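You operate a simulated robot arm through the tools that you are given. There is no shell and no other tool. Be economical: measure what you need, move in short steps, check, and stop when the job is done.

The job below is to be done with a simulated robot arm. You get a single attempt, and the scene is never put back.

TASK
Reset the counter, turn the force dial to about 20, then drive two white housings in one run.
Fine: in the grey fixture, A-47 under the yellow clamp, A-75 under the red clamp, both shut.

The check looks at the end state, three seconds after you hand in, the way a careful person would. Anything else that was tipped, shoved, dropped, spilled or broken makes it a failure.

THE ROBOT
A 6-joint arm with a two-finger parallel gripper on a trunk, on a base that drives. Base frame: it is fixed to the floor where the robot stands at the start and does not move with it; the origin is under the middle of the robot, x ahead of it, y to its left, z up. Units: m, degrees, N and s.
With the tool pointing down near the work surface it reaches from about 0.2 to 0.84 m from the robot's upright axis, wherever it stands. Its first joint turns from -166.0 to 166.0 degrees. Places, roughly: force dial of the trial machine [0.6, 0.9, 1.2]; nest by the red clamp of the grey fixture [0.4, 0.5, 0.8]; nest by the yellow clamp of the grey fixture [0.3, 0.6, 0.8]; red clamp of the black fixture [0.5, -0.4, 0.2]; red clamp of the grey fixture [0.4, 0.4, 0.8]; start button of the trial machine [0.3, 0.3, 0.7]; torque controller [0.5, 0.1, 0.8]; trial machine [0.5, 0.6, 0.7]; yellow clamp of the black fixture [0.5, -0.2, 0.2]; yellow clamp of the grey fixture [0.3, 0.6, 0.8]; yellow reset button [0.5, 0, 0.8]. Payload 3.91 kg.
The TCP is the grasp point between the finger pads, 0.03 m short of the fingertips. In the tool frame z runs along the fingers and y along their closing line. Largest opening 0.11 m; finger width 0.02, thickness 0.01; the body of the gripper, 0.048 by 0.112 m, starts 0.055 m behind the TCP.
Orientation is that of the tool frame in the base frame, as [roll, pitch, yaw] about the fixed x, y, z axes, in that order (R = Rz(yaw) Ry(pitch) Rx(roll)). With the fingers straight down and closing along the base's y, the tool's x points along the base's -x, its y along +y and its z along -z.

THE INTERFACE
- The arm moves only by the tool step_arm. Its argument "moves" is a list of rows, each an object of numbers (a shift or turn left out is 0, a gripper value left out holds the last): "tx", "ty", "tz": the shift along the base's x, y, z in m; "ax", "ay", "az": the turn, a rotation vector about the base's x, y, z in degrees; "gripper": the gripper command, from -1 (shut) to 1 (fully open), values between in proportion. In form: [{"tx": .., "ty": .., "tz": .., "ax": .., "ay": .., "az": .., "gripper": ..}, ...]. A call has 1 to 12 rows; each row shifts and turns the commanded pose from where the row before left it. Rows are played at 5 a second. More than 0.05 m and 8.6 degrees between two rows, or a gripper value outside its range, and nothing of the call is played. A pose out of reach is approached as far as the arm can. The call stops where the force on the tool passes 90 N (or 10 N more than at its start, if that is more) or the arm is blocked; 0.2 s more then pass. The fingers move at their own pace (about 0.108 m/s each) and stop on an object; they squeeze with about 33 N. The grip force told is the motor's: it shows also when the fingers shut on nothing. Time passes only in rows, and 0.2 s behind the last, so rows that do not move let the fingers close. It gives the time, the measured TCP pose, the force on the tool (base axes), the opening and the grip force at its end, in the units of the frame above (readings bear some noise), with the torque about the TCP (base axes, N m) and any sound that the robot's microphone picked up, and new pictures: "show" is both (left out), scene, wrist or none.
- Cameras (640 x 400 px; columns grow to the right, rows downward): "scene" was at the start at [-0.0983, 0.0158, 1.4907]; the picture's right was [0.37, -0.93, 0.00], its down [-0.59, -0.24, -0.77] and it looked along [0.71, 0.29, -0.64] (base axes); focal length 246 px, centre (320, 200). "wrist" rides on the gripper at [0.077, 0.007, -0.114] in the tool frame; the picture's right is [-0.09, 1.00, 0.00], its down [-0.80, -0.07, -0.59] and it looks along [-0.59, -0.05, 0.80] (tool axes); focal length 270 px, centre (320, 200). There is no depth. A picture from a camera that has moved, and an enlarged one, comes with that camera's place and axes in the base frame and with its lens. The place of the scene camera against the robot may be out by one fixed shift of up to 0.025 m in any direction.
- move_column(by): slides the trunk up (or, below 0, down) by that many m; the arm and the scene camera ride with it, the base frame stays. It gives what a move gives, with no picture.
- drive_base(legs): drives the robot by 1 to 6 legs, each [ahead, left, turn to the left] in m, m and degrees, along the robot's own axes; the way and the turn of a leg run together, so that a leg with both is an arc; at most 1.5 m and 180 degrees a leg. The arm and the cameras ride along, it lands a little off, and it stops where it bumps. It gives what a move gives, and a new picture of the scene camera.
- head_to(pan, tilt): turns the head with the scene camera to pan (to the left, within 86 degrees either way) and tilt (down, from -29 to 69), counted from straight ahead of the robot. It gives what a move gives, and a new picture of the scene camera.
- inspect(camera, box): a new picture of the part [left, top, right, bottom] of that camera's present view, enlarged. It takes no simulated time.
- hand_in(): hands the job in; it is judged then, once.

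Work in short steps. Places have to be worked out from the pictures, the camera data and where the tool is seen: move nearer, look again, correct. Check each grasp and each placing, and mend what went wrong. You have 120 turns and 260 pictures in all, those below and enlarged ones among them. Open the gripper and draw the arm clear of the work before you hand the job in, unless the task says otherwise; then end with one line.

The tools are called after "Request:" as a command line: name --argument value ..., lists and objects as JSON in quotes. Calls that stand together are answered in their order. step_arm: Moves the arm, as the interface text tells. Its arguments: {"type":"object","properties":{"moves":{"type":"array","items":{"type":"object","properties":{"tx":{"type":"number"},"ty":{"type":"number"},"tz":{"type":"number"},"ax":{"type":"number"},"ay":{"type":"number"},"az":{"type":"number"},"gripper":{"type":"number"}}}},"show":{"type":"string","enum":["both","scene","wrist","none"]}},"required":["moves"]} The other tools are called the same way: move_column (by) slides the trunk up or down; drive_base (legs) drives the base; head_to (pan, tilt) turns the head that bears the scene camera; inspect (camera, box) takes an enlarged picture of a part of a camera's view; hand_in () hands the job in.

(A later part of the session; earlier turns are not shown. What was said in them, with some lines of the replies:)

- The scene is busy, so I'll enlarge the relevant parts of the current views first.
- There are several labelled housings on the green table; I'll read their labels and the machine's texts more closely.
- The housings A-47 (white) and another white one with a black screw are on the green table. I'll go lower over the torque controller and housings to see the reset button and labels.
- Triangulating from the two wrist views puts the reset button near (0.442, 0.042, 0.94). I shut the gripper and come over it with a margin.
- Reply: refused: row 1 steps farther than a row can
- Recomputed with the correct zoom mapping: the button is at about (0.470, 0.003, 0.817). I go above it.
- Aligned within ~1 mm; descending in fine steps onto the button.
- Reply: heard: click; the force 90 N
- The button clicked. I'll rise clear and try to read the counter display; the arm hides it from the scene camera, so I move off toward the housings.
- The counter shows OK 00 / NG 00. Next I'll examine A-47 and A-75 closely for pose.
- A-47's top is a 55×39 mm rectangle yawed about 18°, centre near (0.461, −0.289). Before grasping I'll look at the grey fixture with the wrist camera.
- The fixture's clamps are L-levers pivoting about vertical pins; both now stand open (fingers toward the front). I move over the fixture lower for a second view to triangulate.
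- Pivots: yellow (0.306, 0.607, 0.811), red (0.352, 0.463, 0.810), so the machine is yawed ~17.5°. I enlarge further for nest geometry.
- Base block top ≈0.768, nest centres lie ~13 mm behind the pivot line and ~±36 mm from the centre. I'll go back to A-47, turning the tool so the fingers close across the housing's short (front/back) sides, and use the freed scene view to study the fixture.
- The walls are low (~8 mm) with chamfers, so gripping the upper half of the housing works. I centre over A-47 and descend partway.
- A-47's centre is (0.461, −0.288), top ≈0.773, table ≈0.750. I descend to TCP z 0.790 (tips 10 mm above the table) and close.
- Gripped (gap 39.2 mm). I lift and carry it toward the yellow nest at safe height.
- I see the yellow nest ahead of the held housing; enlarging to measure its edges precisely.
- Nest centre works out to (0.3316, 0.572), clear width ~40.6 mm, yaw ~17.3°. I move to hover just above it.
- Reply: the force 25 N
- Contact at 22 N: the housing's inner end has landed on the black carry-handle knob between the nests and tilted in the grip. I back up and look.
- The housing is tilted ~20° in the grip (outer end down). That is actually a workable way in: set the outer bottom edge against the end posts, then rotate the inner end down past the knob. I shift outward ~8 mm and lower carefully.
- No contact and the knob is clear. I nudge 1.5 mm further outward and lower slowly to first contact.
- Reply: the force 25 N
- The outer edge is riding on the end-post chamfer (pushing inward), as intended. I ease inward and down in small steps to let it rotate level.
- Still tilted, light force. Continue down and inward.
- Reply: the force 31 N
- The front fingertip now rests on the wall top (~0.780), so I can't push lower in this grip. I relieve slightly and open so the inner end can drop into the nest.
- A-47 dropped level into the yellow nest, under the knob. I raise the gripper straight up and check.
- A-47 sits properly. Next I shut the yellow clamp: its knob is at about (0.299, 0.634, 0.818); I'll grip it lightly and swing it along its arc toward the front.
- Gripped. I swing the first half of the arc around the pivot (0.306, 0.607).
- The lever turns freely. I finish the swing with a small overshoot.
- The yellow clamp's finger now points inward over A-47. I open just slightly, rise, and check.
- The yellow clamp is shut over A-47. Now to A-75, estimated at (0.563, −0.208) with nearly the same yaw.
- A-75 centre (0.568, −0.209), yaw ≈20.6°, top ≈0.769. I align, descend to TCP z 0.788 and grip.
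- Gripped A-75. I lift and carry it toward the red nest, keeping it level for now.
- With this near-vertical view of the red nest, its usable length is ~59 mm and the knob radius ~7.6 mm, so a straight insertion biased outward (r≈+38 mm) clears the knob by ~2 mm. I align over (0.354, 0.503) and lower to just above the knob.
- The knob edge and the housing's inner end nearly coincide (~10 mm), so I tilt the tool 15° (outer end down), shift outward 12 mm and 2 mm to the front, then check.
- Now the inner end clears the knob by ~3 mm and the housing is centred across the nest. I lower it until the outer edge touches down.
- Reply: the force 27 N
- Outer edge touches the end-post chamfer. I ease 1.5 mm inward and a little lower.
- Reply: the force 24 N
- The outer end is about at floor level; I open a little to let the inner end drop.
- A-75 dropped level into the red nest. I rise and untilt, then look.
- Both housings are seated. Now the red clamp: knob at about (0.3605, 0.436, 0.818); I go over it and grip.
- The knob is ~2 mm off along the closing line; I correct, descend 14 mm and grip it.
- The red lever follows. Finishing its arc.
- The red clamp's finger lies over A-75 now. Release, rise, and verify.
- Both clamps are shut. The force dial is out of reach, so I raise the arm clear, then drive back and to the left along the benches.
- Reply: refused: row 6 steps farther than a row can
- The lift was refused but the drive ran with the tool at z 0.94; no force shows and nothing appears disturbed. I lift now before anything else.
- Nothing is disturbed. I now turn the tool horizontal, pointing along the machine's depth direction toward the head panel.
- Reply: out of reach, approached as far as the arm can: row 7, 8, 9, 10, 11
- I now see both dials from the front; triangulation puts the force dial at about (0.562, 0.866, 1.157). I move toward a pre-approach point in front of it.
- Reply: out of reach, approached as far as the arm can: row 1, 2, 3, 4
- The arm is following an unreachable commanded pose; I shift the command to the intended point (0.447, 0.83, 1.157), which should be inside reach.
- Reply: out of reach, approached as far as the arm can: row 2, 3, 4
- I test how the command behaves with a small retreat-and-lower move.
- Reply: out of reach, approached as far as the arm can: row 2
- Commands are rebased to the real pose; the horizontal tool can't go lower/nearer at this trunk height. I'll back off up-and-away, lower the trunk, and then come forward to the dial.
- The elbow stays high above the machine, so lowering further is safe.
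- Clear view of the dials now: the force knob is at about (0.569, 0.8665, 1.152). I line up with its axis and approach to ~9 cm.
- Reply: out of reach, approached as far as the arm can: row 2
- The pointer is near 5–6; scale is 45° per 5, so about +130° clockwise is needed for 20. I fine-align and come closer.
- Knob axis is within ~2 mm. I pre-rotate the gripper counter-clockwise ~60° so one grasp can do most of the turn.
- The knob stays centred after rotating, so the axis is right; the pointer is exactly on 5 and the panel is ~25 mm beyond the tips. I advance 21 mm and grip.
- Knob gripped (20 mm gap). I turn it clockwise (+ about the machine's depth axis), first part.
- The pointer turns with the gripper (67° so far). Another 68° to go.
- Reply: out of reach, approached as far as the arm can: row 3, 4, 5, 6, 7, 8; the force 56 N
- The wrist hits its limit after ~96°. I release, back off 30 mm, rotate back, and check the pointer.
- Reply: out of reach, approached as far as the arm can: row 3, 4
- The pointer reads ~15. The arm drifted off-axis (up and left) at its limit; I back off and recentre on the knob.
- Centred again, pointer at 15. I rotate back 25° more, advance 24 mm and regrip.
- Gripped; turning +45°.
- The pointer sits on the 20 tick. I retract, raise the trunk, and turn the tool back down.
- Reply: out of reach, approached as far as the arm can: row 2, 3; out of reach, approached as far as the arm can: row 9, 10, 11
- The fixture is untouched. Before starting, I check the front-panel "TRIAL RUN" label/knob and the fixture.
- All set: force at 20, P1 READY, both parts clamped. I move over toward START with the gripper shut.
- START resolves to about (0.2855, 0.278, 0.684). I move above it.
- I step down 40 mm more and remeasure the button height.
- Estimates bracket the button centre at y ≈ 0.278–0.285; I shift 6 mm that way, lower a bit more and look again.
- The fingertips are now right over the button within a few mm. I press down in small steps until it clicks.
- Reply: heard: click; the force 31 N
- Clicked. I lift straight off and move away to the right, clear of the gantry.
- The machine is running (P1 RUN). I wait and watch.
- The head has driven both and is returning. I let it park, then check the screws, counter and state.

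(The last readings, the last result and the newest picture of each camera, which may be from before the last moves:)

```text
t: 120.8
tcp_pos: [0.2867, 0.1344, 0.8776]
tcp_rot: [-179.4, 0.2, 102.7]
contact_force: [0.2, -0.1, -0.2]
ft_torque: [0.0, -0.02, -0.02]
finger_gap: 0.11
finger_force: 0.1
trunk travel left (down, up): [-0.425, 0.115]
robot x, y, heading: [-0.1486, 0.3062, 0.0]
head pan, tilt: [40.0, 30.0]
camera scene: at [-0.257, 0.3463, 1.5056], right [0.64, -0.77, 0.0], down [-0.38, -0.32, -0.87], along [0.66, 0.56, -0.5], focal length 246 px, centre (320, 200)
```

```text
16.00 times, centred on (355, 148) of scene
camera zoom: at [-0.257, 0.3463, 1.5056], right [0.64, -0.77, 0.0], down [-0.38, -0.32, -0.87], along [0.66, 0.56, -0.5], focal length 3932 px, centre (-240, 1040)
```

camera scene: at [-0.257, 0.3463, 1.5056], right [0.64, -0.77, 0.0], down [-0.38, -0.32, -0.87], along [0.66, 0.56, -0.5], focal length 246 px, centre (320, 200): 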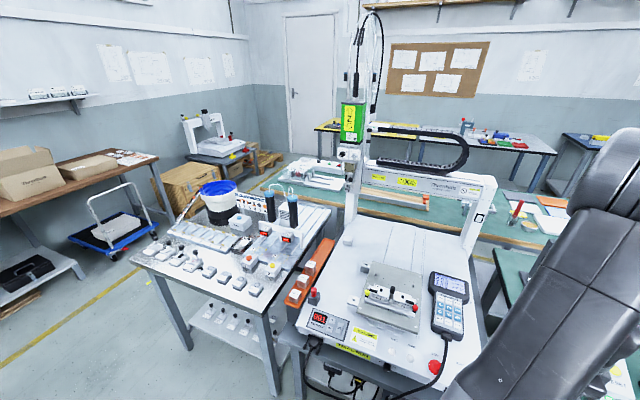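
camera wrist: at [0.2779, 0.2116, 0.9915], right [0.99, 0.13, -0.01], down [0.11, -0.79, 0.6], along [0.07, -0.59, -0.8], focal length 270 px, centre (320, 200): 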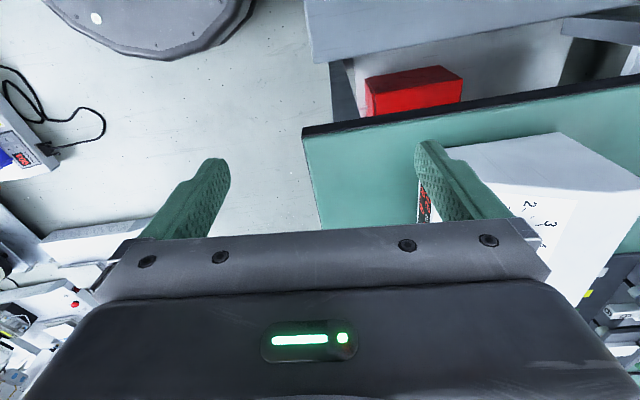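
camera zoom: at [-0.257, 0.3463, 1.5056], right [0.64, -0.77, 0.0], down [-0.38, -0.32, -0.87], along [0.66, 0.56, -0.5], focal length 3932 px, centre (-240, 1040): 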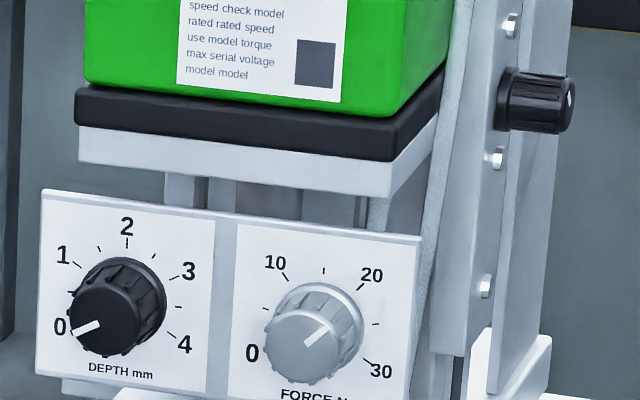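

Both screws are driven down and the machine is back at READY. I raise the arm and look at the counter.

Request:
step_arm --moves '[{"tz": 0.05}, {"tz": 0.05}, {"tz": 0.05}, {"tz": 0.05, "tx": -0.0}, {"ty": 0.05}, {"ty": 0.05}]' --show "none"

Request:
head_to --pan -25 --tilt 30

```text
t: 122.2
tcp_pos: [0.2845, 0.2325, 1.0759]
tcp_rot: [-179.4, 0.1, 102.7]
contact_force: [0.6, -0.7, 0.5]
ft_torque: [-0.02, -0.01, -0.04]
finger_gap: 0.1101
finger_force: 0.1
trunk travel left (down, up): [-0.425, 0.115]
robot x, y, heading: [-0.1502, 0.3049, -0.2]
head pan, tilt: [40.0, 30.0]
```

```text
t: 123.6
tcp_pos: [0.2855, 0.2322, 1.0765]
tcp_rot: [-179.4, 0.2, 102.8]
contact_force: [0.2, -0.3, -0.3]
ft_torque: [0.01, 0.0, -0.03]
finger_gap: 0.11
finger_force: 0.0
trunk travel left (down, up): [-0.425, 0.115]
robot x, y, heading: [-0.1514, 0.3054, -0.2]
head pan, tilt: [-25.0, 30.0]
camera scene: at [-0.2445, 0.2501, 1.5056], right [-0.42, -0.91, 0.0], down [-0.45, 0.21, -0.87], along [0.78, -0.37, -0.5], focal length 246 px, centre (320, 200)
```

scene: 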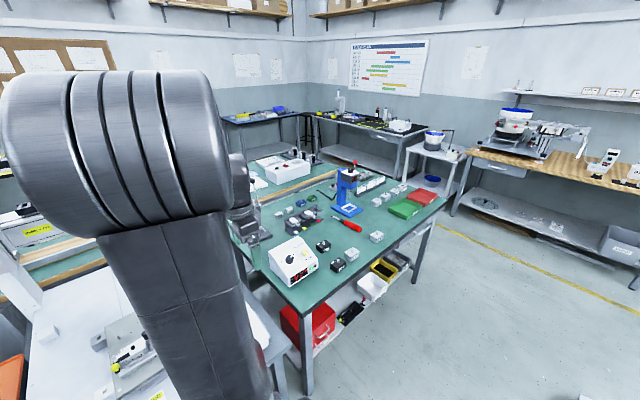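

Request:
inspect --camera "scene" --box '[260, 225, 340, 295]'

Request:
inspect --camera "scene" --box '[240, 160, 460, 300]'

```text
5.71 times, centred on (300, 260) of scene
camera zoom: at [-0.2445, 0.2501, 1.5056], right [-0.42, -0.91, 0.0], down [-0.45, 0.21, -0.87], along [0.78, -0.37, -0.5], focal length 1404 px, centre (434, -143)
```

zoom: 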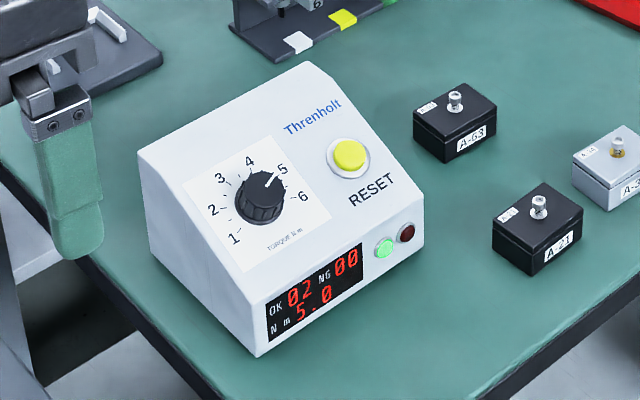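

```text
2.86 times, centred on (350, 230) of scene
camera zoom: at [-0.2445, 0.2501, 1.5056], right [-0.42, -0.91, 0.0], down [-0.45, 0.21, -0.87], along [0.78, -0.37, -0.5], focal length 702 px, centre (234, 114)
```

zoom: 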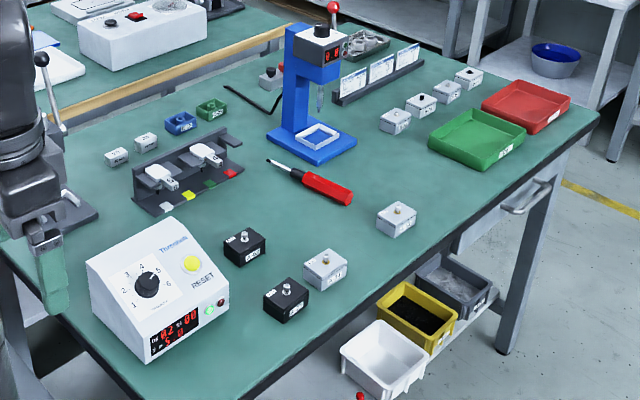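

The counter shows OK 02, NG 00. Force is at 20, both housings are driven with their clamps shut, and the gripper is open and clear, so I hand in.

Request:
hand_in

```text
The job is handed in.
```

The job is done and handed in. I reset the counter, set the force dial to about 20, and drove A-47 (under the yellow clamp) and A-75 (under the red clamp) in one run. Both clamps are shut, and the counter reads OK 02, NG 00.
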